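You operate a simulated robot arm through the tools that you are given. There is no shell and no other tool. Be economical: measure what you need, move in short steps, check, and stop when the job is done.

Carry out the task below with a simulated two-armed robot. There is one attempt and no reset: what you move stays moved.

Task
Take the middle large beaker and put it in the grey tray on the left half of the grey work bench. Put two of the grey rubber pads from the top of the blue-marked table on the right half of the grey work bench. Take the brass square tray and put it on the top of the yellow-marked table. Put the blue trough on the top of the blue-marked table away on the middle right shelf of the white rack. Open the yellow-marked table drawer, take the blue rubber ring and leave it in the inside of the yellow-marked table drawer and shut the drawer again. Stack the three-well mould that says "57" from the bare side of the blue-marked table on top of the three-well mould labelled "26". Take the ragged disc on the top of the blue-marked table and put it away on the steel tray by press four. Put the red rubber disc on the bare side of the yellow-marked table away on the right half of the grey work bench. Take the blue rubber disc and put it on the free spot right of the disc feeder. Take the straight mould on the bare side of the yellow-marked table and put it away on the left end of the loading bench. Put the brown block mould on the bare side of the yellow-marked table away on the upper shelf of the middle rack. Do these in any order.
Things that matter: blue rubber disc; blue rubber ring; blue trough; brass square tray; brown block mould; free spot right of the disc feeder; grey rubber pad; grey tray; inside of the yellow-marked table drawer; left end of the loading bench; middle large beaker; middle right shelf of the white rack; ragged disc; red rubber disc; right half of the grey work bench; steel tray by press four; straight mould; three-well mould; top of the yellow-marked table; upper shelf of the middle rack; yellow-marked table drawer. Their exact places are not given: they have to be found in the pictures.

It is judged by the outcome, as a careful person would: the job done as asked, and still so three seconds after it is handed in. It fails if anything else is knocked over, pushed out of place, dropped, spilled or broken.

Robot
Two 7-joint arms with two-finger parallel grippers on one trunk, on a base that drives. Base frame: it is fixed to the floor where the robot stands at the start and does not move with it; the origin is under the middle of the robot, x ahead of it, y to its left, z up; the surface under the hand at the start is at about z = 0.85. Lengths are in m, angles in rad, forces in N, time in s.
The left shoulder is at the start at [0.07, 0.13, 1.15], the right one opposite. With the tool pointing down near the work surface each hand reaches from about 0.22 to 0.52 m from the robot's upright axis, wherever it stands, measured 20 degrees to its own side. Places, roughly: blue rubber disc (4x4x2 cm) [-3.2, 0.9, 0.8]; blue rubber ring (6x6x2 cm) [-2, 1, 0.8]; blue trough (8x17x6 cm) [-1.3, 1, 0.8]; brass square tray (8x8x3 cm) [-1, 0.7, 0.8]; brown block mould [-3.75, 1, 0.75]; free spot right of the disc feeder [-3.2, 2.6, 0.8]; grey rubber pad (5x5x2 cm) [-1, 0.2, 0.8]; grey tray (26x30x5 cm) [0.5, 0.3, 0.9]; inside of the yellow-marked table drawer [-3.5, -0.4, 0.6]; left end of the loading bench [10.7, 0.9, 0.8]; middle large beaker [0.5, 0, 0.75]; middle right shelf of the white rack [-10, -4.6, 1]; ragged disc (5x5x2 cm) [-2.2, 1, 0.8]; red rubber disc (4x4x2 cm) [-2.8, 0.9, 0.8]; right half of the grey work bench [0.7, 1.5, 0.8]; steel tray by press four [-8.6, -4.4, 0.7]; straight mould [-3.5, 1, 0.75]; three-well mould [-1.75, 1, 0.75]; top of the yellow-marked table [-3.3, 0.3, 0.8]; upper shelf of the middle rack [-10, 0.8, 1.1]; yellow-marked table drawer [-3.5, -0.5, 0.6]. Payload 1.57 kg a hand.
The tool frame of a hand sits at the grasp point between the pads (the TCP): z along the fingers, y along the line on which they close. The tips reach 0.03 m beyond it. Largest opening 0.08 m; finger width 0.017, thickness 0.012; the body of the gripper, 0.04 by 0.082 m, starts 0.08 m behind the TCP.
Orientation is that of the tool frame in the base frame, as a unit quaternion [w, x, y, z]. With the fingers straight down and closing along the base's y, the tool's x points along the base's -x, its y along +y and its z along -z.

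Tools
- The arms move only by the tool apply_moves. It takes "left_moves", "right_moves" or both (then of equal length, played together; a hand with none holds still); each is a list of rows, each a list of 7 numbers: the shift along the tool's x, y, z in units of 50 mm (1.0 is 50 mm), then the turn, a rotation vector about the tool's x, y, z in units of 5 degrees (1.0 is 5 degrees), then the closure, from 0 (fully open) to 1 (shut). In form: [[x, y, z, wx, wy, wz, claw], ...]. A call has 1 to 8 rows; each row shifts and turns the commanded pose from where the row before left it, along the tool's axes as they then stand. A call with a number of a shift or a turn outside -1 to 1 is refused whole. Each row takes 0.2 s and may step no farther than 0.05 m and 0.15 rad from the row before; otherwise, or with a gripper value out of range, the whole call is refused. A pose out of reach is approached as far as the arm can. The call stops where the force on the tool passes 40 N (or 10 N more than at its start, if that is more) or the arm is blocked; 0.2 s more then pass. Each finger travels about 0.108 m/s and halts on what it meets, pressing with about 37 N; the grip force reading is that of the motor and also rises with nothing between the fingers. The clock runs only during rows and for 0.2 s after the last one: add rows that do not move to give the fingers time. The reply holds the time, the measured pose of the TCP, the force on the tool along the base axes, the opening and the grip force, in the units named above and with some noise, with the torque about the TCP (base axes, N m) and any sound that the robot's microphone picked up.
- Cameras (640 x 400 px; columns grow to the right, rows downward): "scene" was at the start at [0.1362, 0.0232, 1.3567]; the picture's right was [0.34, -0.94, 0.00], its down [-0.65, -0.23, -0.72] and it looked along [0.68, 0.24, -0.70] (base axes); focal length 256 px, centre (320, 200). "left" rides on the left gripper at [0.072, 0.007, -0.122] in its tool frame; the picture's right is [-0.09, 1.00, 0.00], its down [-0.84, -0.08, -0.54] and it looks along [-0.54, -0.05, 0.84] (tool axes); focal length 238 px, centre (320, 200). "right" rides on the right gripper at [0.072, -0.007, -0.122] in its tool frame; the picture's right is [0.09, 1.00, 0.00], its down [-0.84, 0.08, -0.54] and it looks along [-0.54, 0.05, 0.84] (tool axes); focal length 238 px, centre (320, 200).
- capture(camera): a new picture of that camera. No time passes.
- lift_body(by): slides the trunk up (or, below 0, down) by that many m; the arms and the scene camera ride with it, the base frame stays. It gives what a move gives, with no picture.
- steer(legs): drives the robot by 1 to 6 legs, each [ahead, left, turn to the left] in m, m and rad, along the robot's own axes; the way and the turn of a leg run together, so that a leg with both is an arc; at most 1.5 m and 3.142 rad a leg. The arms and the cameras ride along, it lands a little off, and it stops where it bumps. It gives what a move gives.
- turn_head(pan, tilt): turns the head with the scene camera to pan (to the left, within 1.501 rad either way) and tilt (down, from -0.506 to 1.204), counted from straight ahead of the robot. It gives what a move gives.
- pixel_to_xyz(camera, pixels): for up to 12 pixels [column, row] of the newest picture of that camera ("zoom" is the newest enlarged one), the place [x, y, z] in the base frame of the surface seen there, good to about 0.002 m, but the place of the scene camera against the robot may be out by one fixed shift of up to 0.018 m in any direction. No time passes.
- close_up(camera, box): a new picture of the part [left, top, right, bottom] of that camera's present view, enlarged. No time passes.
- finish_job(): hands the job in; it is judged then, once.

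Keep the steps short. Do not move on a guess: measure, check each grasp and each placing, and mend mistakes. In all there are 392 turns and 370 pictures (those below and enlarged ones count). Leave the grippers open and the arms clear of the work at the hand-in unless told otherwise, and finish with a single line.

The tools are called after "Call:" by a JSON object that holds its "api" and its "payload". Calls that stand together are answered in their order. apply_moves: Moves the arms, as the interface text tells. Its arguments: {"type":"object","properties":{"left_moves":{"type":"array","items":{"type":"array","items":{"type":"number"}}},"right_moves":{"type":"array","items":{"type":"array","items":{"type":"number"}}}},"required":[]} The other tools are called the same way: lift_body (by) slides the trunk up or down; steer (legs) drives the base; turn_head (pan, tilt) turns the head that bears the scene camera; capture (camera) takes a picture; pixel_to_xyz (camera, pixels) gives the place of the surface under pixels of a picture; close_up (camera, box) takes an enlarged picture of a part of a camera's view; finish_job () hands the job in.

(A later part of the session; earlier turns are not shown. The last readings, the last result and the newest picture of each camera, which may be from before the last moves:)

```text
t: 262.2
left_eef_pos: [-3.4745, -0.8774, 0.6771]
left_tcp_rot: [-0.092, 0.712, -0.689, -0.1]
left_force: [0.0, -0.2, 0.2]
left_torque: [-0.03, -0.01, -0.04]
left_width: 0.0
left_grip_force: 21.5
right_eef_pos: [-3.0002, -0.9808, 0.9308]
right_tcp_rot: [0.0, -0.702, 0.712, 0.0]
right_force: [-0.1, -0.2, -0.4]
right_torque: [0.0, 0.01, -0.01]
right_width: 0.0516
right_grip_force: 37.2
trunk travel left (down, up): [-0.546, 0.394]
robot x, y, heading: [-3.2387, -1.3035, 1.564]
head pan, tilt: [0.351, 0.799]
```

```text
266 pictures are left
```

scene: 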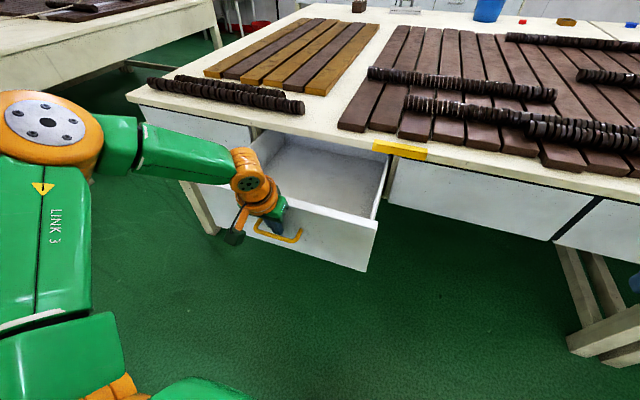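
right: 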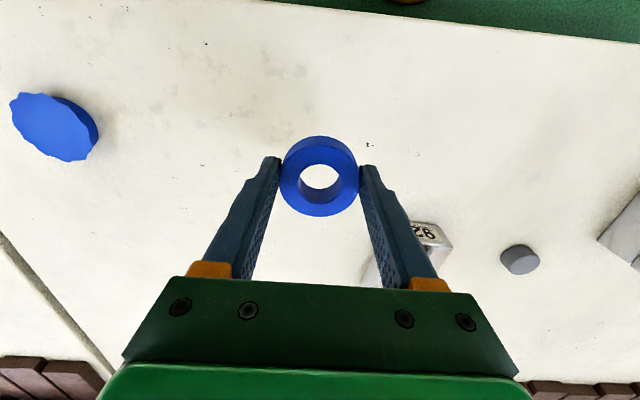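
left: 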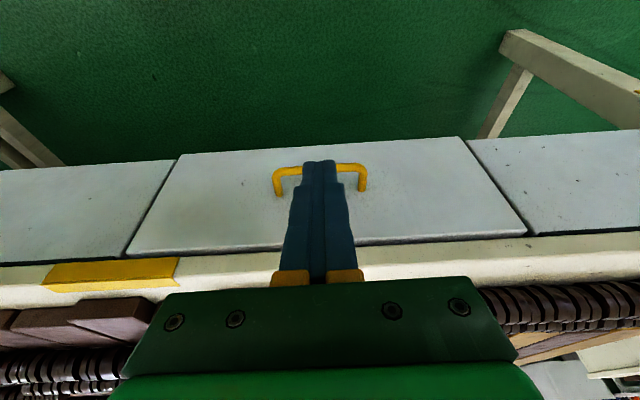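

The drawer is open about 23 cm and empty. I unhook upward and raise the left hand, then shift left so the right hand gets over the drawer.

Call:
{"api": "apply_moves", "payload": {"left_moves": [[-0.22, 0, -0.7, 0, 0, 0, 1], [-0.22, 0, -0.7, 0, 0, 0, 1], [-0.2, 0, -0.7, 0, 0, 0, 1], [0, 0, -0.7, 0, 0, 0, 1], [0.4, 0, -0.6, 0, 0, 0, 1], [0, 0, 0, 0, 0, 0, 1]]}}

Call:
{"api": "steer", "payload": {"legs": [[0, 0.39, 0]]}}

Call:
{"api": "turn_head", "payload": {"pan": -0.2, "tilt": 0.85}}

Call:
{"api": "capture", "payload": {"camera": "scene"}}

```text
t: 263.6
left_eef_pos: [-3.4728, -0.9114, 0.844]
left_tcp_rot: [-0.092, 0.712, -0.689, -0.1]
left_force: [0.6, 0.1, 0.1]
left_torque: [-0.04, 0.01, -0.02]
left_width: 0.0002
left_grip_force: 21.5
right_eef_pos: [-3.0004, -0.9807, 0.9309]
right_tcp_rot: [-0.001, -0.702, 0.712, -0.001]
right_force: [1.0, -0.5, 1.2]
right_torque: [0.02, -0.01, 0.03]
right_width: 0.0513
right_grip_force: 36.8
trunk travel left (down, up): [-0.546, 0.394]
robot x, y, heading: [-3.2366, -1.3004, 1.566]
head pan, tilt: [0.351, 0.799]
```

```text
t: 266.1
left_eef_pos: [-3.8603, -0.9094, 0.8442]
left_tcp_rot: [-0.092, 0.713, -0.688, -0.1]
left_force: [-0.9, -0.1, 1.4]
left_torque: [0.02, 0.0, -0.02]
left_width: 0.0
left_grip_force: 21.4
right_eef_pos: [-3.3878, -0.9808, 0.9318]
right_tcp_rot: [0.001, -0.703, 0.711, 0.0]
right_force: [-0.4, -0.4, -0.6]
right_torque: [-0.01, -0.02, 0.01]
right_width: 0.0515
right_grip_force: 36.9
trunk travel left (down, up): [-0.546, 0.394]
robot x, y, heading: [-3.6244, -1.3002, 1.569]
head pan, tilt: [0.351, 0.799]
```

```text
t: 267.0
left_eef_pos: [-3.8599, -0.9104, 0.8432]
left_tcp_rot: [-0.092, 0.712, -0.689, -0.1]
left_force: [-1.0, -0.3, -0.3]
left_torque: [0.0, -0.03, -0.01]
left_width: 0.0
left_grip_force: 21.2
right_eef_pos: [-3.3862, -0.9794, 0.9307]
right_tcp_rot: [-0.001, -0.702, 0.712, 0.0]
right_force: [0.9, -0.7, -0.8]
right_torque: [-0.01, 0.0, -0.02]
right_width: 0.0516
right_grip_force: 37.3
trunk travel left (down, up): [-0.546, 0.394]
robot x, y, heading: [-3.6254, -1.2978, 1.572]
head pan, tilt: [-0.201, 0.85]
```

```text
265 pictures are left
```

scene: 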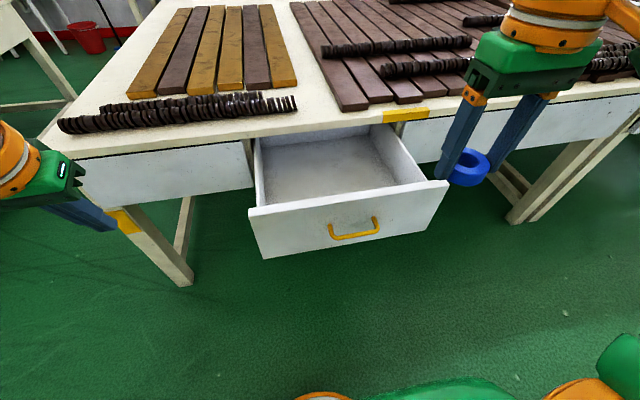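

Call:
{"api": "pixel_to_xyz", "payload": {"camera": "scene", "pixels": [[330, 160], [320, 185], [350, 210], [260, 200], [430, 180], [330, 195], [300, 150], [370, 145], [350, 235], [330, 130], [440, 190]]}}

Call:
{"api": "capture", "payload": {"camera": "right"}}

```text
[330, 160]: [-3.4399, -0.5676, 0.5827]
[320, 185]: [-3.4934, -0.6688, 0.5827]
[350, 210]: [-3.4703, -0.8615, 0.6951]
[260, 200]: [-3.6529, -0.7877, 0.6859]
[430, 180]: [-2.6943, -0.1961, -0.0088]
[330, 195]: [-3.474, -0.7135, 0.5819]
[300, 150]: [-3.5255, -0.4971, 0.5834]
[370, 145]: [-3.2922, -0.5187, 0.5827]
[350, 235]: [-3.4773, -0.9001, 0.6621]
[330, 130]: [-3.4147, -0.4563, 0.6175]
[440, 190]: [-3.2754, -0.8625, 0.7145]
```

```text
264 pictures are left
```

right: 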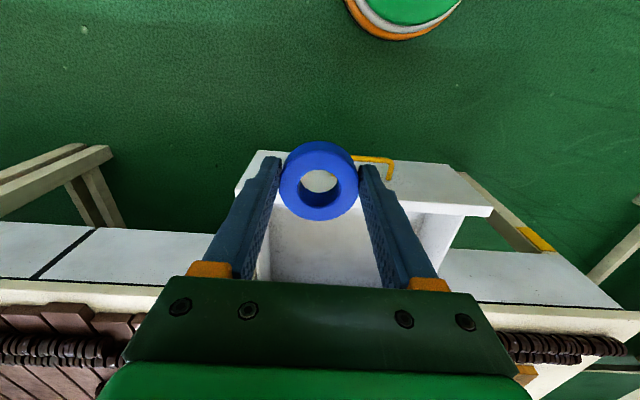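

Call:
{"api": "steer", "payload": {"legs": [[0.13, 0.05, 0]]}}

Call:
{"api": "lift_body", "payload": {"by": -0.06}}

Call:
{"api": "apply_moves", "payload": {"right_moves": [[-0.5, 0, 0, 0, 0, 0, 1], [-0.5, 0, 0, 0, 0, 0, 1], [-0.5, 0, 0.4, 0, 0, 0, 1], [0, 0, 0.8, 0, 0, 0, 1], [0, 0, 0, 0, 0, 0, 1]]}}

Call:
{"api": "capture", "payload": {"camera": "scene"}}

Call:
{"api": "capture", "payload": {"camera": "right"}}

```text
t: 268.4
left_eef_pos: [-3.9091, -0.7809, 0.8447]
left_tcp_rot: [-0.091, 0.713, -0.688, -0.101]
left_force: [0.3, 0.0, 0.1]
left_torque: [-0.01, 0.04, -0.01]
left_width: 0.0001
left_grip_force: 21.3
right_eef_pos: [-3.4375, -0.851, 0.9317]
right_tcp_rot: [0.0, -0.702, 0.712, 0.0]
right_force: [-0.2, -0.6, -0.5]
right_torque: [0.0, 0.0, 0.01]
right_width: 0.0516
right_grip_force: 37.7
trunk travel left (down, up): [-0.546, 0.394]
robot x, y, heading: [-3.6739, -1.1689, 1.572]
head pan, tilt: [-0.201, 0.85]
```

```text
t: 269.4
left_eef_pos: [-3.9098, -0.7796, 0.7845]
left_tcp_rot: [-0.093, 0.712, -0.689, -0.1]
left_force: [0.6, 0.4, -0.4]
left_torque: [0.01, -0.02, 0.02]
left_width: 0.0
left_grip_force: 21.4
right_eef_pos: [-3.4378, -0.8502, 0.8718]
right_tcp_rot: [0.0, -0.703, 0.711, 0.001]
right_force: [0.0, -0.8, -0.3]
right_torque: [-0.02, -0.02, 0.0]
right_width: 0.0517
right_grip_force: 37.2
trunk travel left (down, up): [-0.486, 0.454]
robot x, y, heading: [-3.6732, -1.1702, 1.568]
head pan, tilt: [-0.201, 0.85]
```

```text
t: 270.6
left_eef_pos: [-3.9101, -0.7796, 0.784]
left_tcp_rot: [-0.092, 0.712, -0.689, -0.102]
left_force: [0.3, 0.2, -0.2]
left_torque: [-0.02, -0.03, 0.0]
left_width: 0.0001
left_grip_force: 21.0
right_eef_pos: [-3.4378, -0.7744, 0.8109]
right_tcp_rot: [0.0, -0.703, 0.712, 0.0]
right_force: [0.1, -0.1, -0.3]
right_torque: [0.04, 0.02, -0.04]
right_width: 0.0514
right_grip_force: 37.1
trunk travel left (down, up): [-0.486, 0.454]
robot x, y, heading: [-3.6687, -1.1682, 1.57]
head pan, tilt: [-0.201, 0.85]
```

```text
263 pictures are left
```

scene: 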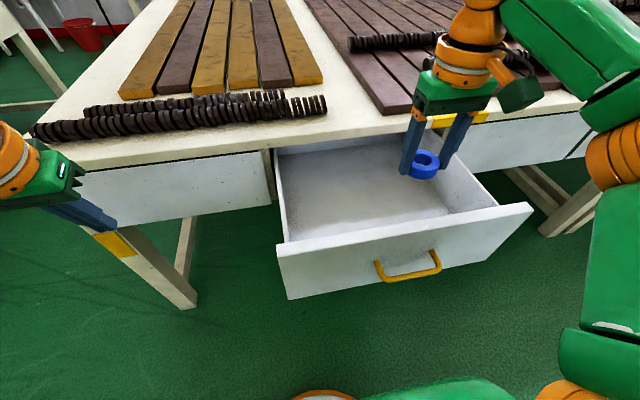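

```text
262 pictures are left
```

right: 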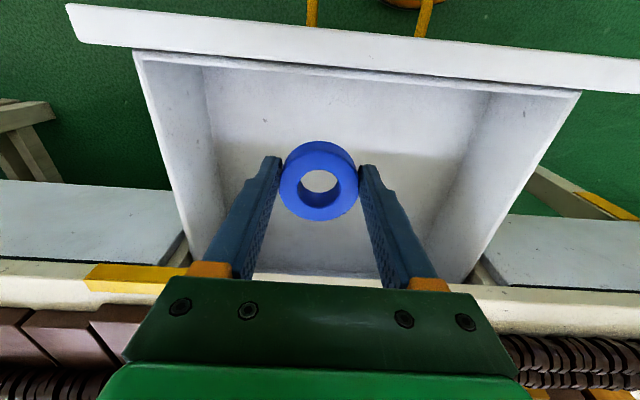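

Call:
{"api": "pixel_to_xyz", "payload": {"camera": "right", "pixels": [[330, 120], [320, 250], [400, 130], [320, 60], [150, 60], [575, 98], [320, 285]]}}

Call:
{"api": "apply_moves", "payload": {"right_moves": [[0, 0, 0.8, 0, 0, 0, 1], [0, 0, 0.8, 0, 0, 0, 1], [0, 0, 0.8, 0, 0, 0, 1], [0, 0, 0.6, 0, 0, 0, 1], [0, 0, 0.4, 0, 0, 0, 1], [0, 0, 0, 0, 0, 0, 1]]}}

```text
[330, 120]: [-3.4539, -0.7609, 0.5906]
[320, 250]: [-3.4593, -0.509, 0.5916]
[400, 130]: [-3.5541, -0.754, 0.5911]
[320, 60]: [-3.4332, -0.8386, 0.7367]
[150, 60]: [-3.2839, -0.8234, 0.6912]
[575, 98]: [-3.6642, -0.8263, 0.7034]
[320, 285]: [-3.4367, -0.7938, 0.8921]
```

```text
t: 272.0
left_eef_pos: [-3.9105, -0.78, 0.7833]
left_tcp_rot: [-0.091, 0.713, -0.688, -0.1]
left_force: [-0.2, -0.3, 0.7]
left_torque: [0.01, 0.01, 0.0]
left_width: 0.0002
left_grip_force: 20.7
right_eef_pos: [-3.4374, -0.7729, 0.6418]
right_tcp_rot: [-0.001, -0.703, 0.711, 0.0]
right_force: [-0.5, 0.7, -1.5]
right_torque: [0.01, -0.01, 0.02]
right_width: 0.0517
right_grip_force: 37.1
trunk travel left (down, up): [-0.486, 0.454]
robot x, y, heading: [-3.6716, -1.1669, 1.569]
head pan, tilt: [-0.201, 0.85]
```

Floor z is 0.591, so the release TCP is about 0.626. I lower 15 mm, open and lift.

Call:
{"api": "apply_moves", "payload": {"right_moves": [[0, 0, 0.2, 0, 0, 0, 1], [0, 0, 0.1, 0, 0, 0, 1], [0, 0, 0, 0, 0, 0, 0], [0, 0, 0, 0, 0, 0, 0], [0, 0, -0.8, 0, 0, 0, 0], [0, 0, -0.8, 0, 0, 0, 0], [0, 0, -0.8, 0, 0, 0, 0], [0, 0, -0.8, 0, 0, 0, 0]]}}

Call:
{"api": "apply_moves", "payload": {"right_moves": [[0.2, 0, -0.8, 0, 0, 0, 0], [0.5, 0, -0.8, 0, 0, 0, 0], [0.5, 0, 0, 0, 0, 0, 0], [0, 0, 0, 0, 0, 0, 0]]}}

Call:
{"api": "capture", "payload": {"camera": "scene"}}

```text
t: 273.8
left_eef_pos: [-3.9108, -0.78, 0.783]
left_tcp_rot: [-0.092, 0.712, -0.688, -0.1]
left_force: [0.8, -0.8, -0.4]
left_torque: [-0.01, 0.03, -0.03]
left_width: 0.0
left_grip_force: 20.8
right_eef_pos: [-3.4381, -0.7753, 0.7861]
right_tcp_rot: [0.0, -0.703, 0.711, -0.002]
right_force: [0.6, -0.8, 0.2]
right_torque: [0.0, 0.01, -0.03]
right_width: 0.08
right_grip_force: 0.0
trunk travel left (down, up): [-0.486, 0.454]
robot x, y, heading: [-3.6773, -1.1708, 1.569]
head pan, tilt: [-0.201, 0.85]
```

```text
t: 274.8
left_eef_pos: [-3.91, -0.7795, 0.7835]
left_tcp_rot: [-0.091, 0.713, -0.688, -0.1]
left_force: [0.2, 0.5, 0.1]
left_torque: [0.01, 0.0, 0.02]
left_width: 0.0
left_grip_force: 21.5
right_eef_pos: [-3.4367, -0.8349, 0.8661]
right_tcp_rot: [0.001, -0.703, 0.712, 0.0]
right_force: [0.5, -0.4, -1.2]
right_torque: [-0.01, -0.02, 0.02]
right_width: 0.08
right_grip_force: 0.0
trunk travel left (down, up): [-0.486, 0.454]
robot x, y, heading: [-3.673, -1.1679, 1.569]
head pan, tilt: [-0.201, 0.85]
```

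```text
261 pictures are left
```

scene: 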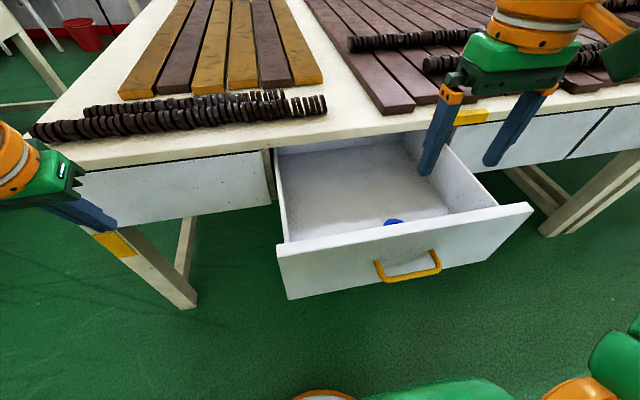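

The ring lies in the drawer. To shut it, I'll push the handle bar with the closed, tilted left fingers. I back off and line up in front of the handle.

Call:
{"api": "steer", "payload": {"legs": [[-0.2, 0, 0], [0, -0.435, 0]]}}

Call:
{"api": "apply_moves", "payload": {"left_moves": [[0.207, 0, 0.74, 0, 0, 0, 1], [0.207, 0, 0.74, 0, 0, 0, 1], [0.207, 0, 0.74, 0, 0, 0, 1], [0, 0, 0, 0, 0, 0, 1]]}}

Call:
{"api": "capture", "payload": {"camera": "left"}}

Call:
{"api": "turn_head", "payload": {"pan": 0.4, "tilt": 0.85}}

Call:
{"api": "capture", "payload": {"camera": "scene"}}

```text
t: 278.6
left_eef_pos: [-3.4791, -0.9815, 0.7846]
left_tcp_rot: [-0.092, 0.713, -0.688, -0.101]
left_force: [-0.7, 0.6, -0.3]
left_torque: [0.01, -0.01, 0.01]
left_width: 0.0
left_grip_force: 21.0
right_eef_pos: [-3.0069, -1.035, 0.8654]
right_tcp_rot: [0.001, -0.704, 0.71, -0.001]
right_force: [-0.3, -0.3, -0.7]
right_torque: [-0.03, 0.02, -0.04]
right_width: 0.0798
right_grip_force: 0.1
trunk travel left (down, up): [-0.486, 0.454]
robot x, y, heading: [-3.2404, -1.3711, 1.575]
head pan, tilt: [-0.201, 0.85]
```

```text
t: 279.6
left_eef_pos: [-3.4791, -0.981, 0.6686]
left_tcp_rot: [-0.092, 0.713, -0.688, -0.1]
left_force: [0.3, -0.8, 0.0]
left_torque: [0.0, 0.0, 0.01]
left_width: 0.0
left_grip_force: 21.3
right_eef_pos: [-3.005, -1.0342, 0.8673]
right_tcp_rot: [0.0, -0.704, 0.71, 0.0]
right_force: [0.6, 0.5, 0.2]
right_torque: [-0.02, -0.03, -0.03]
right_width: 0.08
right_grip_force: 0.0
trunk travel left (down, up): [-0.486, 0.454]
robot x, y, heading: [-3.2422, -1.3704, 1.573]
head pan, tilt: [-0.201, 0.85]
```

```text
260 pictures are left
```

left: 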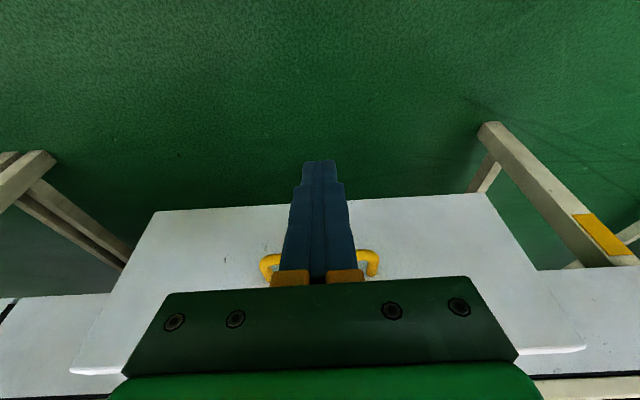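

```text
t: 280.6
left_eef_pos: [-3.4792, -0.9807, 0.6691]
left_tcp_rot: [-0.092, 0.713, -0.688, -0.1]
left_force: [0.2, -0.7, 0.1]
left_torque: [0.0, 0.06, -0.02]
left_width: 0.0
left_grip_force: 20.7
right_eef_pos: [-3.0054, -1.0344, 0.8657]
right_tcp_rot: [0.0, -0.704, 0.71, -0.001]
right_force: [0.2, 0.4, 0.1]
right_torque: [0.01, -0.02, -0.02]
right_width: 0.0798
right_grip_force: 0.0
trunk travel left (down, up): [-0.486, 0.454]
robot x, y, heading: [-3.2421, -1.3705, 1.567]
head pan, tilt: [0.4, 0.85]
```

```text
259 pictures are left
```

scene: 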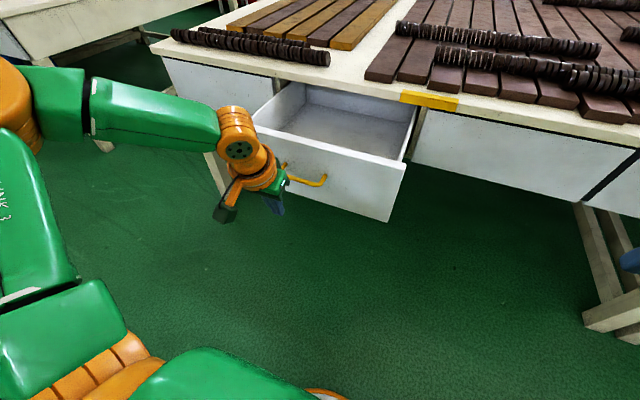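

Call:
{"api": "steer", "payload": {"legs": [[0.29, 0, 0]]}}

Call:
{"api": "capture", "payload": {"camera": "scene"}}

```text
t: 282.6
left_eef_pos: [-3.4787, -0.6906, 0.6687]
left_tcp_rot: [-0.092, 0.713, -0.688, -0.1]
left_force: [0.2, 0.1, 0.6]
left_torque: [-0.05, 0.01, 0.02]
left_width: 0.0
left_grip_force: 21.5
right_eef_pos: [-3.005, -0.7457, 0.8653]
right_tcp_rot: [0.001, -0.704, 0.71, 0.0]
right_force: [0.4, -0.2, 0.1]
right_torque: [0.0, 0.0, 0.04]
right_width: 0.0803
right_grip_force: 0.1
trunk travel left (down, up): [-0.486, 0.454]
robot x, y, heading: [-3.2433, -1.0791, 1.571]
head pan, tilt: [0.4, 0.85]
```

```text
258 pictures are left
```

scene: 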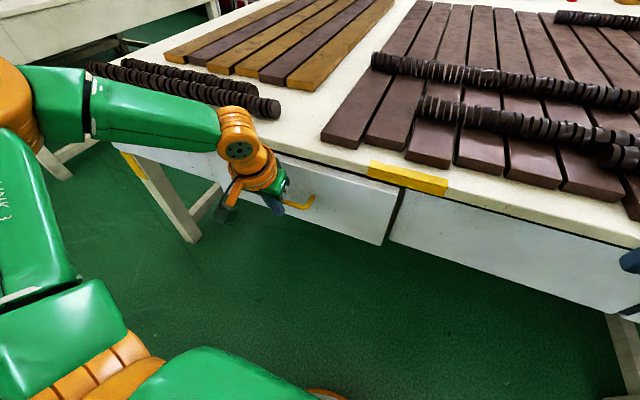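

Nearly shut. I push the remaining 2 cm with the arm in small steps until it resists.

Call:
{"api": "apply_moves", "payload": {"left_moves": [[-0.14, 0, 0.04, 0, 0, 0, 1], [-0.14, 0, 0.04, 0, 0, 0, 1], [-0.1, 0, 0.03, 0, 0, 0, 1], [-0.08, 0, 0.02, 0, 0, 0, 1], [0, 0, 0, 0, 0, 0, 1]]}}

Call:
{"api": "close_up", "payload": {"camera": "scene", "box": [220, 130, 460, 270]}}

```text
t: 283.8
left_eef_pos: [-3.4794, -0.6698, 0.6686]
left_tcp_rot: [-0.091, 0.714, -0.687, -0.099]
left_force: [6.5, -16.8, -9.8]
left_torque: [-0.19, -0.05, -0.08]
left_width: 0.0002
left_grip_force: 21.2
right_eef_pos: [-3.0059, -0.7459, 0.8669]
right_tcp_rot: [0.001, -0.704, 0.71, 0.001]
right_force: [0.0, 0.5, 0.2]
right_torque: [0.02, -0.01, -0.03]
right_width: 0.0799
right_grip_force: 0.0
trunk travel left (down, up): [-0.486, 0.454]
robot x, y, heading: [-3.241, -1.0812, 1.568]
head pan, tilt: [0.4, 0.85]
```

```text
2.67 times, centred on (340, 200) of scene
```

zoom: 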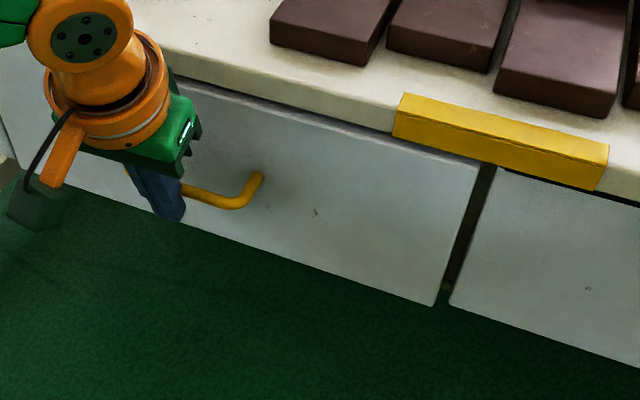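

Call:
{"api": "pixel_to_xyz", "payload": {"camera": "zoom", "pixels": [[330, 200], [400, 240], [520, 260], [600, 280]]}}

Call:
{"api": "apply_moves", "payload": {"left_moves": [[0.6, 0, -0.2, 0, 0, 0, 1], [0.6, 0, -0.6, 0, 1, 0, 1], [0, 0, -0.8, 0, 1, 0, 1], [0, 0, -0.8, 0, 1, 0, 0], [0, 0, 0, 0, 0, 0, 0]]}}

Call:
{"api": "capture", "payload": {"camera": "scene"}}

```text
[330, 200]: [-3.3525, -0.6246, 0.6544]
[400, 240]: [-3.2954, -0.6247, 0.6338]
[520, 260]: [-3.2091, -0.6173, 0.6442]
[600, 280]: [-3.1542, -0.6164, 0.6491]
```

```text
t: 285.0
left_eef_pos: [-3.4746, -0.7478, 0.7698]
left_tcp_rot: [-0.002, 0.72, -0.694, -0.006]
left_force: [0.2, -0.4, 0.4]
left_torque: [0.0, -0.01, 0.0]
left_width: 0.0799
left_grip_force: 0.1
right_eef_pos: [-3.0061, -0.7447, 0.8653]
right_tcp_rot: [0.0, -0.704, 0.71, 0.0]
right_force: [0.2, 0.6, 0.7]
right_torque: [0.01, 0.0, -0.01]
right_width: 0.0799
right_grip_force: 0.1
trunk travel left (down, up): [-0.486, 0.454]
robot x, y, heading: [-3.2414, -1.0773, 1.568]
head pan, tilt: [0.4, 0.85]
```

```text
256 pictures are left
```

scene: 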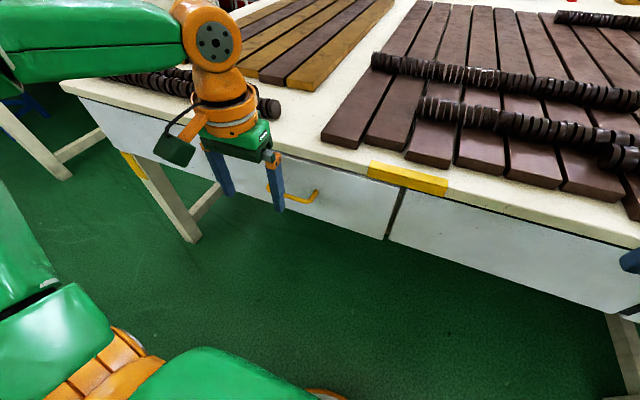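

The drawer face is back at y=-0.6246, the same as before opening, so it's shut. Next I go back north through the gap for the brown block.

Call:
{"api": "steer", "payload": {"legs": [[-0.25, 0, 0]]}}

Call:
{"api": "lift_body", "payload": {"by": 0.25}}

Call:
{"api": "steer", "payload": {"legs": [[0, 1.24, 0.003], [1.45, 0, 0], [1.45, 0, 0]]}}

Call:
{"api": "turn_head", "payload": {"pan": -1.2, "tilt": 0.7}}

Call:
{"api": "capture", "payload": {"camera": "scene"}}

```text
t: 286.8
left_eef_pos: [-3.4745, -0.9962, 0.77]
left_tcp_rot: [-0.002, 0.719, -0.695, -0.007]
left_force: [-0.2, 0.3, -0.3]
left_torque: [0.02, -0.01, -0.02]
left_width: 0.0799
left_grip_force: 0.0
right_eef_pos: [-3.0055, -0.9954, 0.8654]
right_tcp_rot: [0.0, -0.703, 0.711, 0.0]
right_force: [-0.1, 0.4, 0.2]
right_torque: [0.02, -0.02, 0.02]
right_width: 0.08
right_grip_force: 0.0
trunk travel left (down, up): [-0.486, 0.454]
robot x, y, heading: [-3.2415, -1.3289, 1.569]
head pan, tilt: [0.4, 0.85]
```

```text
t: 289.4
left_eef_pos: [-3.476, -0.9955, 1.0189]
left_tcp_rot: [-0.001, 0.719, -0.695, -0.006]
left_force: [0.6, -0.1, 0.0]
left_torque: [-0.03, 0.0, -0.03]
left_width: 0.0797
left_grip_force: 0.1
right_eef_pos: [-3.0055, -0.9936, 1.1167]
right_tcp_rot: [0.0, -0.703, 0.711, -0.001]
right_force: [0.1, -0.2, -0.6]
right_torque: [0.02, 0.03, -0.03]
right_width: 0.0798
right_grip_force: 0.0
trunk travel left (down, up): [-0.736, 0.204]
robot x, y, heading: [-3.2483, -1.3294, 1.571]
head pan, tilt: [0.4, 0.85]
```

```text
t: 309.3
left_eef_pos: [-4.7156, 1.8996, 1.0209]
left_tcp_rot: [-0.002, 0.718, -0.696, -0.007]
left_force: [-0.8, -0.5, -0.8]
left_torque: [0.0, 0.01, 0.01]
left_width: 0.0797
left_grip_force: 0.0
right_eef_pos: [-4.2457, 1.8995, 1.1157]
right_tcp_rot: [0.0, -0.702, 0.712, 0.0]
right_force: [1.5, -0.3, 0.6]
right_torque: [-0.02, -0.01, 0.02]
right_width: 0.0802
right_grip_force: 0.0
trunk travel left (down, up): [-0.736, 0.204]
robot x, y, heading: [-4.4845, 1.5616, 1.564]
head pan, tilt: [0.4, 0.85]
```

```text
t: 311.0
left_eef_pos: [-4.7177, 1.8992, 1.0204]
left_tcp_rot: [-0.002, 0.717, -0.697, -0.007]
left_force: [0.1, 0.2, 0.3]
left_torque: [0.04, 0.02, -0.02]
left_width: 0.0799
left_grip_force: 0.0
right_eef_pos: [-4.2465, 1.8985, 1.116]
right_tcp_rot: [0.0, -0.702, 0.712, 0.0]
right_force: [0.3, 0.3, 0.1]
right_torque: [0.04, -0.03, -0.01]
right_width: 0.0799
right_grip_force: 0.0
trunk travel left (down, up): [-0.736, 0.204]
robot x, y, heading: [-4.4808, 1.5646, 1.568]
head pan, tilt: [-1.201, 0.7]
```

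```text
255 pictures are left
```

scene: 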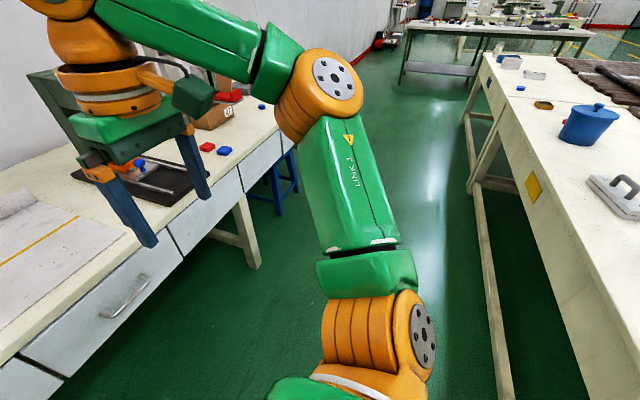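

I strafe right and turn to face the yellow table's bare side at the brown block.

Call:
{"api": "steer", "payload": {"legs": [[0, -0.96, 0], [0, 0, -3.135]]}}

Call:
{"api": "turn_head", "payload": {"pan": -0.3, "tilt": 0.8}}

Call:
{"api": "capture", "payload": {"camera": "scene"}}

Call:
{"api": "capture", "payload": {"camera": "right"}}

```text
t: 323.3
left_eef_pos: [-3.2905, 1.2327, 1.0206]
left_tcp_rot: [0.007, 0.691, 0.723, -0.002]
left_force: [0.5, 0.6, 0.3]
left_torque: [0.0, -0.01, -0.02]
left_width: 0.0801
left_grip_force: 0.1
right_eef_pos: [-3.7604, 1.2267, 1.116]
right_tcp_rot: [0.0, 0.707, 0.707, 0.0]
right_force: [0.5, -0.3, -0.1]
right_torque: [0.01, 0.04, -0.03]
right_width: 0.0798
right_grip_force: 0.1
trunk travel left (down, up): [-0.736, 0.204]
robot x, y, heading: [-3.5227, 1.5609, -1.565]
head pan, tilt: [-1.201, 0.7]
```

```text
t: 324.5
left_eef_pos: [-3.2909, 1.2317, 1.0208]
left_tcp_rot: [0.007, 0.691, 0.723, -0.001]
left_force: [-0.2, 0.1, -0.2]
left_torque: [0.0, 0.0, 0.01]
left_width: 0.08
left_grip_force: 0.1
right_eef_pos: [-3.7595, 1.2263, 1.1162]
right_tcp_rot: [0.0, 0.708, 0.706, 0.0]
right_force: [0.6, -0.3, -0.5]
right_torque: [0.05, -0.03, 0.01]
right_width: 0.0801
right_grip_force: 0.1
trunk travel left (down, up): [-0.736, 0.204]
robot x, y, heading: [-3.5255, 1.5613, -1.562]
head pan, tilt: [-0.3, 0.799]
```

```text
254 pictures are left
```

scene: 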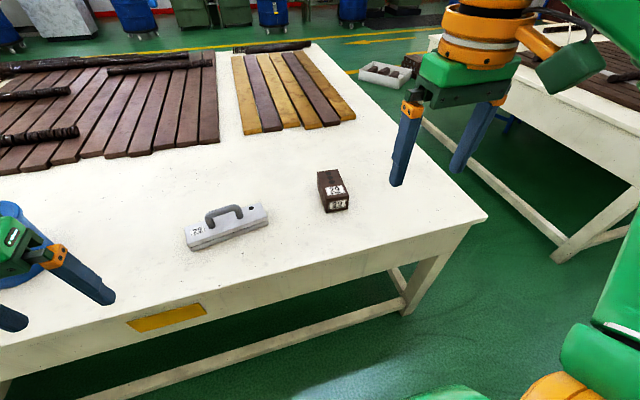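

```text
253 pictures are left
```

right: 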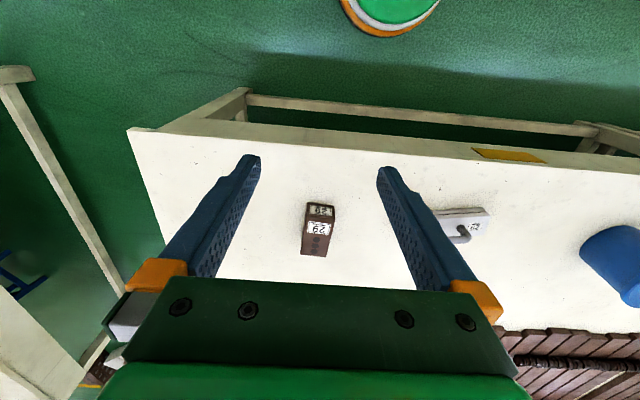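

Call:
{"api": "pixel_to_xyz", "payload": {"camera": "right", "pixels": [[308, 206], [334, 208], [304, 222], [331, 224], [301, 252], [325, 254], [316, 240], [317, 210]]}}

Call:
{"api": "close_up", "payload": {"camera": "right", "box": [280, 190, 360, 270]}}

Call:
{"api": "pixel_to_xyz", "payload": {"camera": "scene", "pixels": [[318, 173], [337, 171], [348, 200], [325, 203], [335, 188]]}}

```text
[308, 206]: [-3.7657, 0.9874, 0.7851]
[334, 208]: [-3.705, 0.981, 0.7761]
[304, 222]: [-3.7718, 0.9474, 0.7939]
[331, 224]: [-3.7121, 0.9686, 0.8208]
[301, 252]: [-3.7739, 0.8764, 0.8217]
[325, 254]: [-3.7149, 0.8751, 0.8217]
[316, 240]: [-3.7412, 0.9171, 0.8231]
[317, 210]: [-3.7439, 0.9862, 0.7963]
```

```text
5.00 times, centred on (320, 230) of right
```

zoom: 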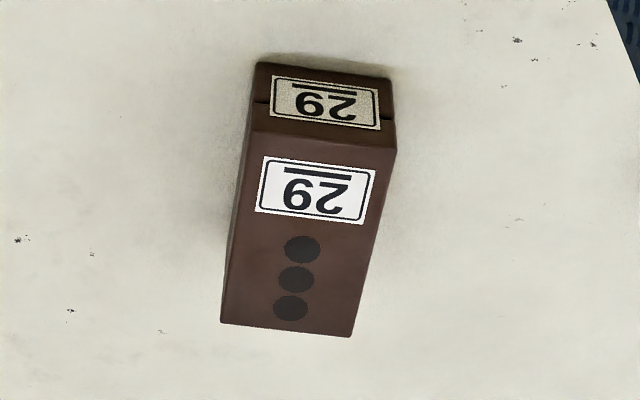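

```text
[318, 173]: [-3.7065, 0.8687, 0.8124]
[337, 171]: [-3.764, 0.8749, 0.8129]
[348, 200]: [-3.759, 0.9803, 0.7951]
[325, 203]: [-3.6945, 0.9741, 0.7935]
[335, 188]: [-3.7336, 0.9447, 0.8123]
```

Brown block: centre about (-3.743,0.928), 60 mm wide, top 0.822. I drive closer and lower the trunk.

Call:
{"api": "steer", "payload": {"legs": [[0.22, 0, -0.005]]}}

Call:
{"api": "lift_body", "payload": {"by": -0.09}}

Call:
{"api": "apply_moves", "payload": {"right_moves": [[-0.4, 0.08, 0.5, 0, 0, 0.4, 0], [-0.4, 0.08, 0.5, 0, 0, 0.4, 0], [-0.4, 0.08, 0.5, 0, 0, 0, 0], [-0.3, 0.08, 0.5, 0, 0, 0, 0], [0, 0, 0, 0, 0, 0, 0]]}}

Call:
{"api": "capture", "payload": {"camera": "right"}}

```text
t: 326.2
left_eef_pos: [-3.2902, 1.0142, 1.0206]
left_tcp_rot: [0.007, 0.692, 0.722, -0.001]
left_force: [-0.5, 0.5, 0.1]
left_torque: [-0.03, 0.03, -0.03]
left_width: 0.0797
left_grip_force: 0.0
right_eef_pos: [-3.7612, 1.0101, 1.1168]
right_tcp_rot: [0.001, 0.708, 0.706, 0.0]
right_force: [-0.5, -0.1, 0.0]
right_torque: [0.0, -0.01, 0.03]
right_width: 0.08
right_grip_force: 0.0
trunk travel left (down, up): [-0.736, 0.204]
robot x, y, heading: [-3.5303, 1.341, -1.571]
head pan, tilt: [-0.3, 0.799]
```

```text
t: 327.4
left_eef_pos: [-3.2903, 1.0119, 0.9309]
left_tcp_rot: [0.007, 0.693, 0.721, -0.002]
left_force: [-0.1, -0.2, 0.0]
left_torque: [-0.01, -0.03, -0.03]
left_width: 0.0799
left_grip_force: 0.0
right_eef_pos: [-3.7613, 1.009, 1.0265]
right_tcp_rot: [0.001, 0.708, 0.706, -0.001]
right_force: [-0.6, 0.7, 0.3]
right_torque: [0.0, 0.0, 0.02]
right_width: 0.0802
right_grip_force: 0.2
trunk travel left (down, up): [-0.646, 0.294]
robot x, y, heading: [-3.5251, 1.3421, -1.571]
head pan, tilt: [-0.3, 0.799]
```

```text
t: 328.6
left_eef_pos: [-3.2891, 1.0127, 0.9309]
left_tcp_rot: [0.006, 0.693, 0.721, -0.002]
left_force: [0.2, -1.1, -0.8]
left_torque: [-0.02, 0.0, 0.02]
left_width: 0.0802
left_grip_force: 0.1
right_eef_pos: [-3.7492, 0.9316, 0.9279]
right_tcp_rot: [0.0, 0.733, 0.68, 0.0]
right_force: [0.1, 1.4, 0.2]
right_torque: [0.01, 0.0, 0.03]
right_width: 0.0798
right_grip_force: 0.1
trunk travel left (down, up): [-0.646, 0.294]
robot x, y, heading: [-3.5274, 1.3417, -1.564]
head pan, tilt: [-0.3, 0.799]
```

```text
251 pictures are left
```

right: 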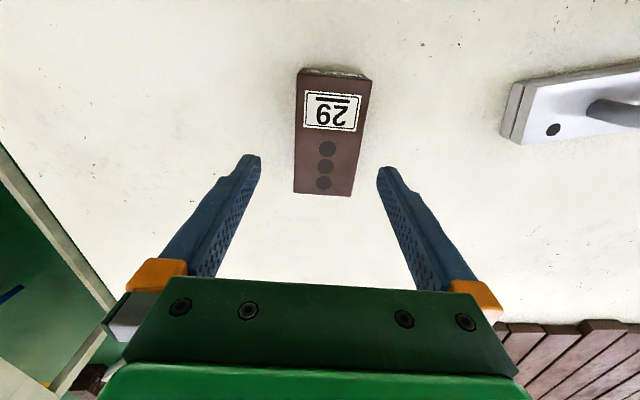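

Call:
{"api": "pixel_to_xyz", "payload": {"camera": "right", "pixels": [[300, 78], [370, 82], [296, 135], [362, 138], [295, 190], [351, 193], [330, 73]]}}

```text
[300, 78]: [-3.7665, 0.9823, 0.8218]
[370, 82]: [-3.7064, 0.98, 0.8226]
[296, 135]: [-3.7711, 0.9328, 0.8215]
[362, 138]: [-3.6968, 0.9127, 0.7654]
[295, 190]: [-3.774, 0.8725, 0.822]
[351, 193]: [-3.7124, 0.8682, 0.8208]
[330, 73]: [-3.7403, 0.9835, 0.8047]
```

Call:
{"api": "apply_moves", "payload": {"right_moves": [[-0.08, 0.18, 0.6, 0, 0, 0, 0], [0, 0, 0.6, 0, 0, 0, 0], [0, 0, 0.7, 0, 0, 0, 0], [0, 0, 0.58, 0, 0, 0, 0], [0, 0, 0, 0, 0, 0, 1], [0, 0, 0, 0, 0, 0, 1], [0, 0, -0.5, 0, 0, 0, 1], [0, 0, -0.5, 0, 0, 0, 1]]}}

Call:
{"api": "capture", "payload": {"camera": "right"}}

```text
t: 330.4
left_eef_pos: [-3.2915, 1.0108, 0.9308]
left_tcp_rot: [0.006, 0.693, 0.721, -0.001]
left_force: [0.2, 0.1, -0.4]
left_torque: [0.0, 0.0, 0.02]
left_width: 0.0799
left_grip_force: 0.1
right_eef_pos: [-3.7386, 0.9279, 0.851]
right_tcp_rot: [0.0, 0.734, 0.68, 0.0]
right_force: [-0.4, 0.2, -8.1]
right_torque: [-0.01, -0.02, 0.06]
right_width: 0.0658
right_grip_force: 37.3
trunk travel left (down, up): [-0.646, 0.294]
robot x, y, heading: [-3.5235, 1.3454, -1.569]
head pan, tilt: [-0.3, 0.799]
```

```text
250 pictures are left
```

right: 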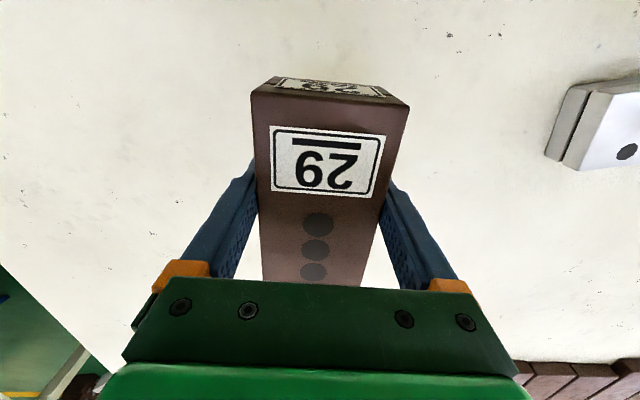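

The brown block is held (0.8 kg). I raise and drive left to the ragged disc, passing above the bucket.

Call:
{"api": "apply_moves", "payload": {"right_moves": [[0.2, 0, -0.7, 0, 0, 0, 1], [0.3, 0, -0.7, 0, 0, 0, 1], [0, 0, 0, 0, 0, 0, 1]]}}

Call:
{"api": "lift_body", "payload": {"by": 0.12}}

Call:
{"api": "steer", "payload": {"legs": [[-0.05, 1.08, 0]]}}

Call:
{"api": "capture", "payload": {"camera": "left"}}

```text
t: 331.2
left_eef_pos: [-3.2918, 1.0104, 0.9299]
left_tcp_rot: [0.006, 0.693, 0.721, 0.001]
left_force: [0.6, -0.5, -0.8]
left_torque: [0.03, -0.01, -0.02]
left_width: 0.0801
left_grip_force: 0.1
right_eef_pos: [-3.7381, 0.9524, 0.9207]
right_tcp_rot: [-0.002, 0.733, 0.681, 0.001]
right_force: [-0.8, -0.1, -6.9]
right_torque: [0.06, -0.01, -0.02]
right_width: 0.0659
right_grip_force: 37.2
trunk travel left (down, up): [-0.646, 0.294]
robot x, y, heading: [-3.5266, 1.3442, -1.566]
head pan, tilt: [-0.3, 0.799]
```

```text
t: 332.7
left_eef_pos: [-3.2902, 1.0102, 1.0509]
left_tcp_rot: [0.007, 0.693, 0.721, -0.001]
left_force: [0.3, 0.7, -0.1]
left_torque: [-0.03, 0.01, 0.0]
left_width: 0.0796
left_grip_force: 0.1
right_eef_pos: [-3.7383, 0.952, 1.04]
right_tcp_rot: [-0.001, 0.734, 0.679, 0.001]
right_force: [-1.1, -0.4, -7.6]
right_torque: [0.06, -0.02, -0.01]
right_width: 0.0659
right_grip_force: 37.0
trunk travel left (down, up): [-0.766, 0.174]
robot x, y, heading: [-3.5244, 1.3445, -1.567]
head pan, tilt: [-0.3, 0.799]
```

```text
t: 338.3
left_eef_pos: [-2.213, 1.0789, 1.0504]
left_tcp_rot: [0.006, 0.686, 0.727, 0.0]
left_force: [0.7, -0.7, 0.6]
left_torque: [0.0, 0.03, -0.01]
left_width: 0.08
left_grip_force: 0.0
right_eef_pos: [-2.6591, 1.0109, 1.0405]
right_tcp_rot: [-0.001, 0.727, 0.687, 0.001]
right_force: [-0.6, -0.4, -6.8]
right_torque: [0.02, -0.03, -0.01]
right_width: 0.0659
right_grip_force: 37.0
trunk travel left (down, up): [-0.766, 0.174]
robot x, y, heading: [-2.4536, 1.4049, -1.555]
head pan, tilt: [-0.3, 0.799]
```

```text
249 pictures are left
```

left: 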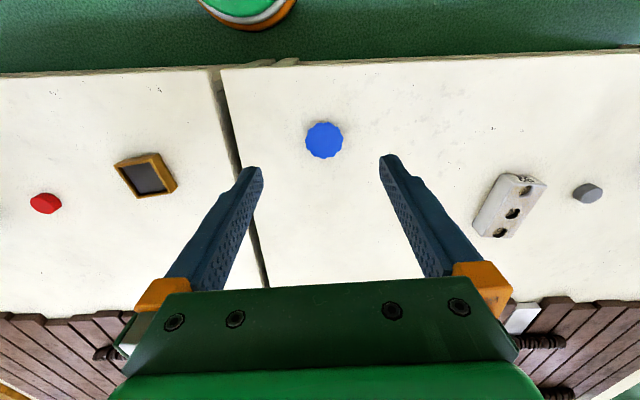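

Call:
{"api": "pixel_to_xyz", "payload": {"camera": "left", "pixels": [[306, 140], [342, 140], [324, 123], [324, 157], [324, 140]]}}

Call:
{"api": "lift_body", "payload": {"by": -0.1}}

Call:
{"api": "apply_moves", "payload": {"left_moves": [[-0.4, 0.03, 0.5, 0, 0, 0, 0], [-0.4, 0.03, 0.5, 0, 0, 0, 0], [-0.4, 0.03, 0.5, 0, 0, 0, 0], [0, 0, 0.4, 0, 0, 0, 0], [0, 0, 0, 0, 0, 0, 0]]}}

Call:
{"api": "capture", "payload": {"camera": "left"}}

```text
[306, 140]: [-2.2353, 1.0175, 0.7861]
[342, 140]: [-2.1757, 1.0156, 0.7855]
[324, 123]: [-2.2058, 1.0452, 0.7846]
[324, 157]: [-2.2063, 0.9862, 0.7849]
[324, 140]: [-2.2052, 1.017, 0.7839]
```

```text
t: 339.6
left_eef_pos: [-2.2128, 1.0782, 0.9495]
left_tcp_rot: [0.006, 0.686, 0.727, -0.001]
left_force: [-0.4, 0.2, 0.3]
left_torque: [0.02, -0.01, 0.01]
left_width: 0.0801
left_grip_force: 0.1
right_eef_pos: [-2.6576, 1.0116, 0.94]
right_tcp_rot: [0.0, 0.727, 0.686, 0.0]
right_force: [-0.2, 0.0, -7.3]
right_torque: [0.02, -0.01, 0.01]
right_width: 0.0657
right_grip_force: 37.3
trunk travel left (down, up): [-0.666, 0.274]
robot x, y, heading: [-2.4506, 1.4057, -1.548]
head pan, tilt: [-0.3, 0.799]
```

```text
t: 340.8
left_eef_pos: [-2.203, 1.0171, 0.8556]
left_tcp_rot: [0.007, 0.687, 0.727, 0.0]
left_force: [0.3, -0.2, 0.4]
left_torque: [-0.02, -0.01, -0.03]
left_width: 0.0801
left_grip_force: 0.0
right_eef_pos: [-2.6586, 1.0122, 0.94]
right_tcp_rot: [0.0, 0.727, 0.686, 0.0]
right_force: [0.8, -0.7, -7.7]
right_torque: [0.05, -0.02, -0.02]
right_width: 0.0658
right_grip_force: 37.3
trunk travel left (down, up): [-0.666, 0.274]
robot x, y, heading: [-2.4548, 1.4045, -1.55]
head pan, tilt: [-0.3, 0.799]
```

```text
248 pictures are left
```

left: 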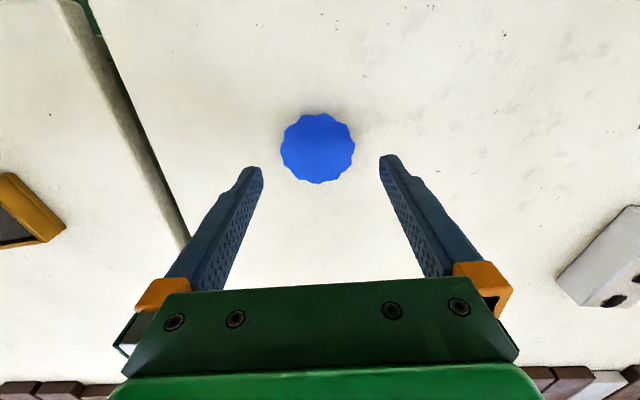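

Call:
{"api": "apply_moves", "payload": {"left_moves": [[0, 0, 0.6, 0, 0, 0, 0], [0, 0, 0.53, 0, 0, 0, 0], [0, 0, 0, 0, 0, 0, 1], [0, 0, 0, 0, 0, 0, 1], [0, 0, 0, 0, 0, 0, 1], [0, 0, -0.6, 0, 0, 0, 1], [0.2, 0, -0.6, 0, 0, 0, 1], [0, 0, 0, 0, 0, 0, 1]]}}

Call:
{"api": "capture", "payload": {"camera": "left"}}

```text
t: 342.6
left_eef_pos: [-2.2036, 1.0287, 0.8595]
left_tcp_rot: [0.006, 0.686, 0.727, 0.0]
left_force: [0.0, -0.6, -0.9]
left_torque: [0.04, 0.0, -0.01]
left_width: 0.0473
left_grip_force: 36.9
right_eef_pos: [-2.6587, 1.0101, 0.941]
right_tcp_rot: [-0.001, 0.727, 0.687, 0.001]
right_force: [-0.1, -0.8, -7.5]
right_torque: [0.01, -0.01, 0.03]
right_width: 0.0656
right_grip_force: 37.2
trunk travel left (down, up): [-0.666, 0.274]
robot x, y, heading: [-2.4522, 1.4064, -1.547]
head pan, tilt: [-0.3, 0.799]
```

```text
247 pictures are left
```

left: 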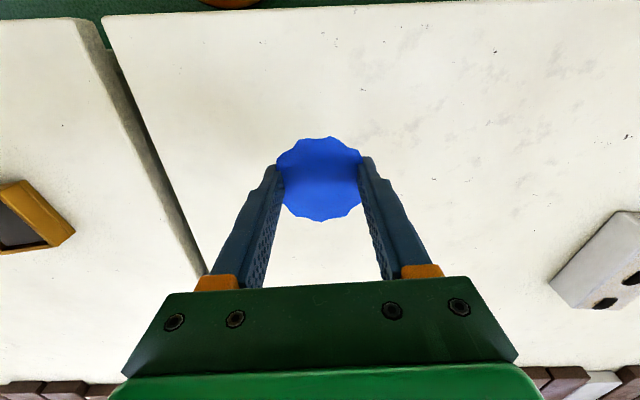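

The ragged disc is held. I raise up, back off, turn west and drive down the aisle toward the racks.

Call:
{"api": "lift_body", "payload": {"by": 0.15}}

Call:
{"api": "steer", "payload": {"legs": [[-0.25, 0, 0], [0, 0, -1.59], [1.5, 0, 0], [1.5, 0, 0], [1.5, 0, 0], [1.2, 0, 0]]}}

Call:
{"api": "turn_head", "payload": {"pan": 0.1, "tilt": 0.25}}

Call:
{"api": "capture", "payload": {"camera": "scene"}}

```text
t: 344.3
left_eef_pos: [-2.2038, 1.0286, 1.0102]
left_tcp_rot: [0.007, 0.687, 0.727, -0.002]
left_force: [0.0, -0.6, 0.6]
left_torque: [0.02, 0.01, -0.01]
left_width: 0.0468
left_grip_force: 36.9
right_eef_pos: [-2.6584, 1.0099, 1.0907]
right_tcp_rot: [-0.001, 0.727, 0.686, 0.0]
right_force: [-0.7, 0.4, -7.4]
right_torque: [0.0, -0.03, -0.01]
right_width: 0.0658
right_grip_force: 36.3
trunk travel left (down, up): [-0.816, 0.124]
robot x, y, heading: [-2.4572, 1.4068, -1.55]
head pan, tilt: [-0.3, 0.799]
```

```text
t: 376.8
left_eef_pos: [-8.5454, 1.5363, 1.0103]
left_tcp_rot: [0.003, 1.0, 0.004, -0.005]
left_force: [0.7, 0.2, -0.7]
left_torque: [0.01, 0.0, 0.05]
left_width: 0.0469
left_grip_force: 37.0
right_eef_pos: [-8.5406, 1.992, 1.0909]
right_tcp_rot: [0.001, 0.999, -0.054, 0.0]
right_force: [-0.2, 0.4, -7.0]
right_torque: [0.0, -0.06, 0.02]
right_width: 0.066
right_grip_force: 37.5
trunk travel left (down, up): [-0.816, 0.124]
robot x, y, heading: [-8.1515, 1.768, 3.116]
head pan, tilt: [-0.3, 0.799]
```

```text
t: 377.8
left_eef_pos: [-8.5467, 1.5363, 1.0102]
left_tcp_rot: [0.005, 1.0, 0.004, -0.005]
left_force: [0.4, -0.1, 0.0]
left_torque: [-0.04, -0.01, 0.01]
left_width: 0.0468
left_grip_force: 37.2
right_eef_pos: [-8.5414, 1.9919, 1.0909]
right_tcp_rot: [0.0, 0.999, -0.054, 0.001]
right_force: [0.2, 0.2, -7.6]
right_torque: [0.02, -0.04, 0.03]
right_width: 0.0659
right_grip_force: 36.8
trunk travel left (down, up): [-0.816, 0.124]
robot x, y, heading: [-8.1574, 1.7674, 3.117]
head pan, tilt: [0.099, 0.25]
```

```text
246 pictures are left
```

scene: 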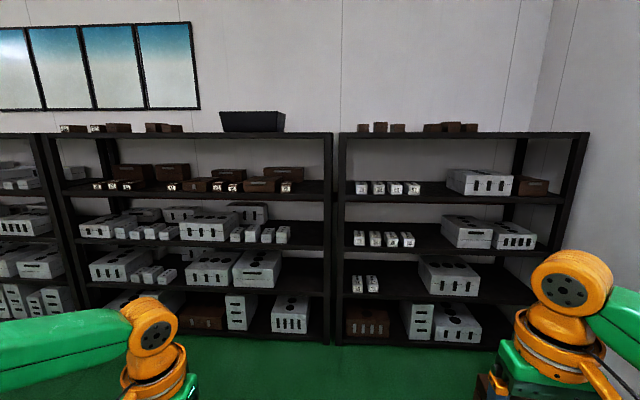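

Call:
{"api": "pixel_to_xyz", "payload": {"camera": "scene", "pixels": [[200, 192], [333, 190], [62, 195], [200, 138], [200, 222], [200, 260], [310, 188], [140, 185], [325, 185], [45, 195], [350, 185]]}}

Call:
{"api": "close_up", "payload": {"camera": "scene", "box": [40, 120, 350, 250]}}

```text
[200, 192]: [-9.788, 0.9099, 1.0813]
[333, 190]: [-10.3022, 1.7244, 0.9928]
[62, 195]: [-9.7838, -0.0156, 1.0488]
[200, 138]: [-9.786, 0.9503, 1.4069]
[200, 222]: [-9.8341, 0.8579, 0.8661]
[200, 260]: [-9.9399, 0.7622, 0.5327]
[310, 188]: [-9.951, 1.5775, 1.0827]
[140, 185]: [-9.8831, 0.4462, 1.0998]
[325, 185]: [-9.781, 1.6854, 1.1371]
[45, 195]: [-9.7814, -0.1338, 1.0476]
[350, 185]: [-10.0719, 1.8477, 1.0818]
```

```text
2.06 times, centred on (195, 185) of scene
```

zoom: 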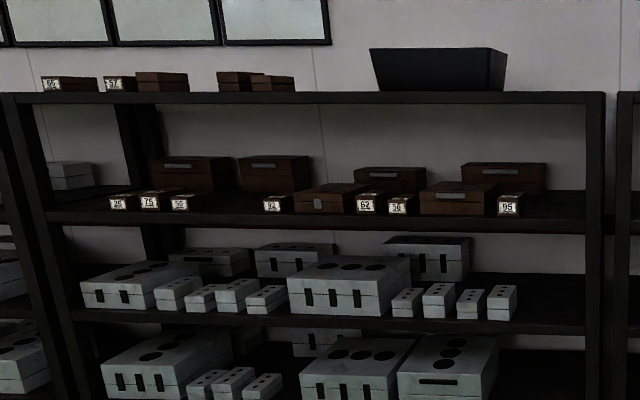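

The target is the shelf at z≈1.09 of the middle rack (front edge x≈-9.785), but the clear height is only about 0.28 m, too low for an upright hand. I'll set the block down on the nearby table and re-grasp it with the hand tilted back. I look for a bare spot.

Call:
{"api": "turn_head", "payload": {"pan": 1.5, "tilt": 0.5}}

Call:
{"api": "capture", "payload": {"camera": "scene"}}

Call:
{"api": "turn_head", "payload": {"pan": -1.2, "tilt": 0.6}}

Call:
{"api": "capture", "payload": {"camera": "scene"}}

```text
t: 379.3
left_eef_pos: [-8.547, 1.5371, 1.011]
left_tcp_rot: [0.004, 1.0, 0.005, -0.005]
left_force: [0.5, 0.2, -0.7]
left_torque: [-0.02, 0.0, -0.04]
left_width: 0.0468
left_grip_force: 36.9
right_eef_pos: [-8.5404, 1.9914, 1.0907]
right_tcp_rot: [0.0, 0.999, -0.054, 0.001]
right_force: [0.5, 0.3, -6.8]
right_torque: [0.01, -0.08, -0.01]
right_width: 0.0658
right_grip_force: 37.5
trunk travel left (down, up): [-0.816, 0.124]
robot x, y, heading: [-8.1576, 1.7668, 3.111]
head pan, tilt: [1.499, 0.499]
```

```text
244 pictures are left
```

scene: 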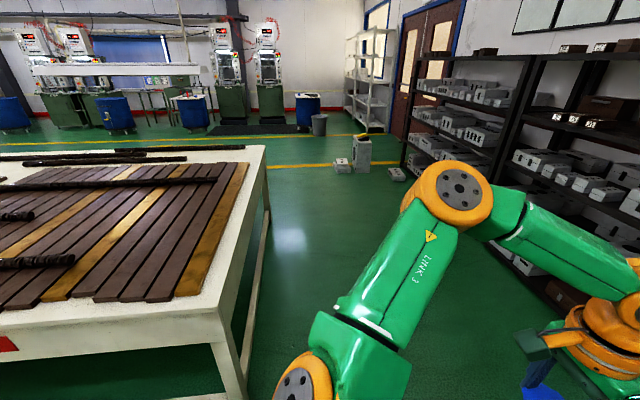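

```text
t: 381.7
left_eef_pos: [-8.5461, 1.5364, 1.0095]
left_tcp_rot: [0.004, 1.0, 0.004, -0.006]
left_force: [0.1, -0.4, -0.7]
left_torque: [0.01, -0.01, -0.02]
left_width: 0.0469
left_grip_force: 36.5
right_eef_pos: [-8.5413, 1.992, 1.0905]
right_tcp_rot: [0.0, 0.999, -0.054, 0.001]
right_force: [0.4, -0.8, -7.2]
right_torque: [-0.01, -0.05, -0.01]
right_width: 0.0658
right_grip_force: 36.9
trunk travel left (down, up): [-0.816, 0.124]
robot x, y, heading: [-8.157, 1.7663, 3.108]
head pan, tilt: [-1.201, 0.6]
```

```text
243 pictures are left
```

scene: 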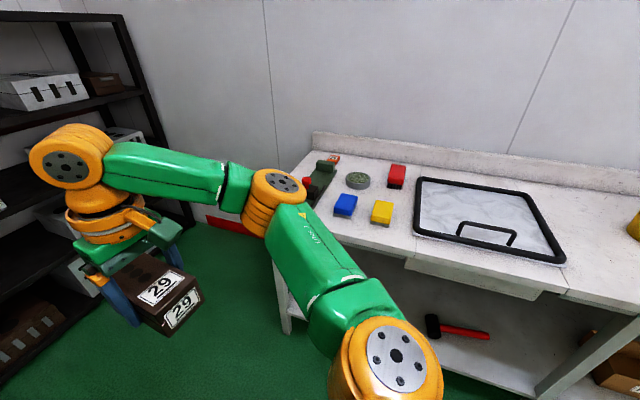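

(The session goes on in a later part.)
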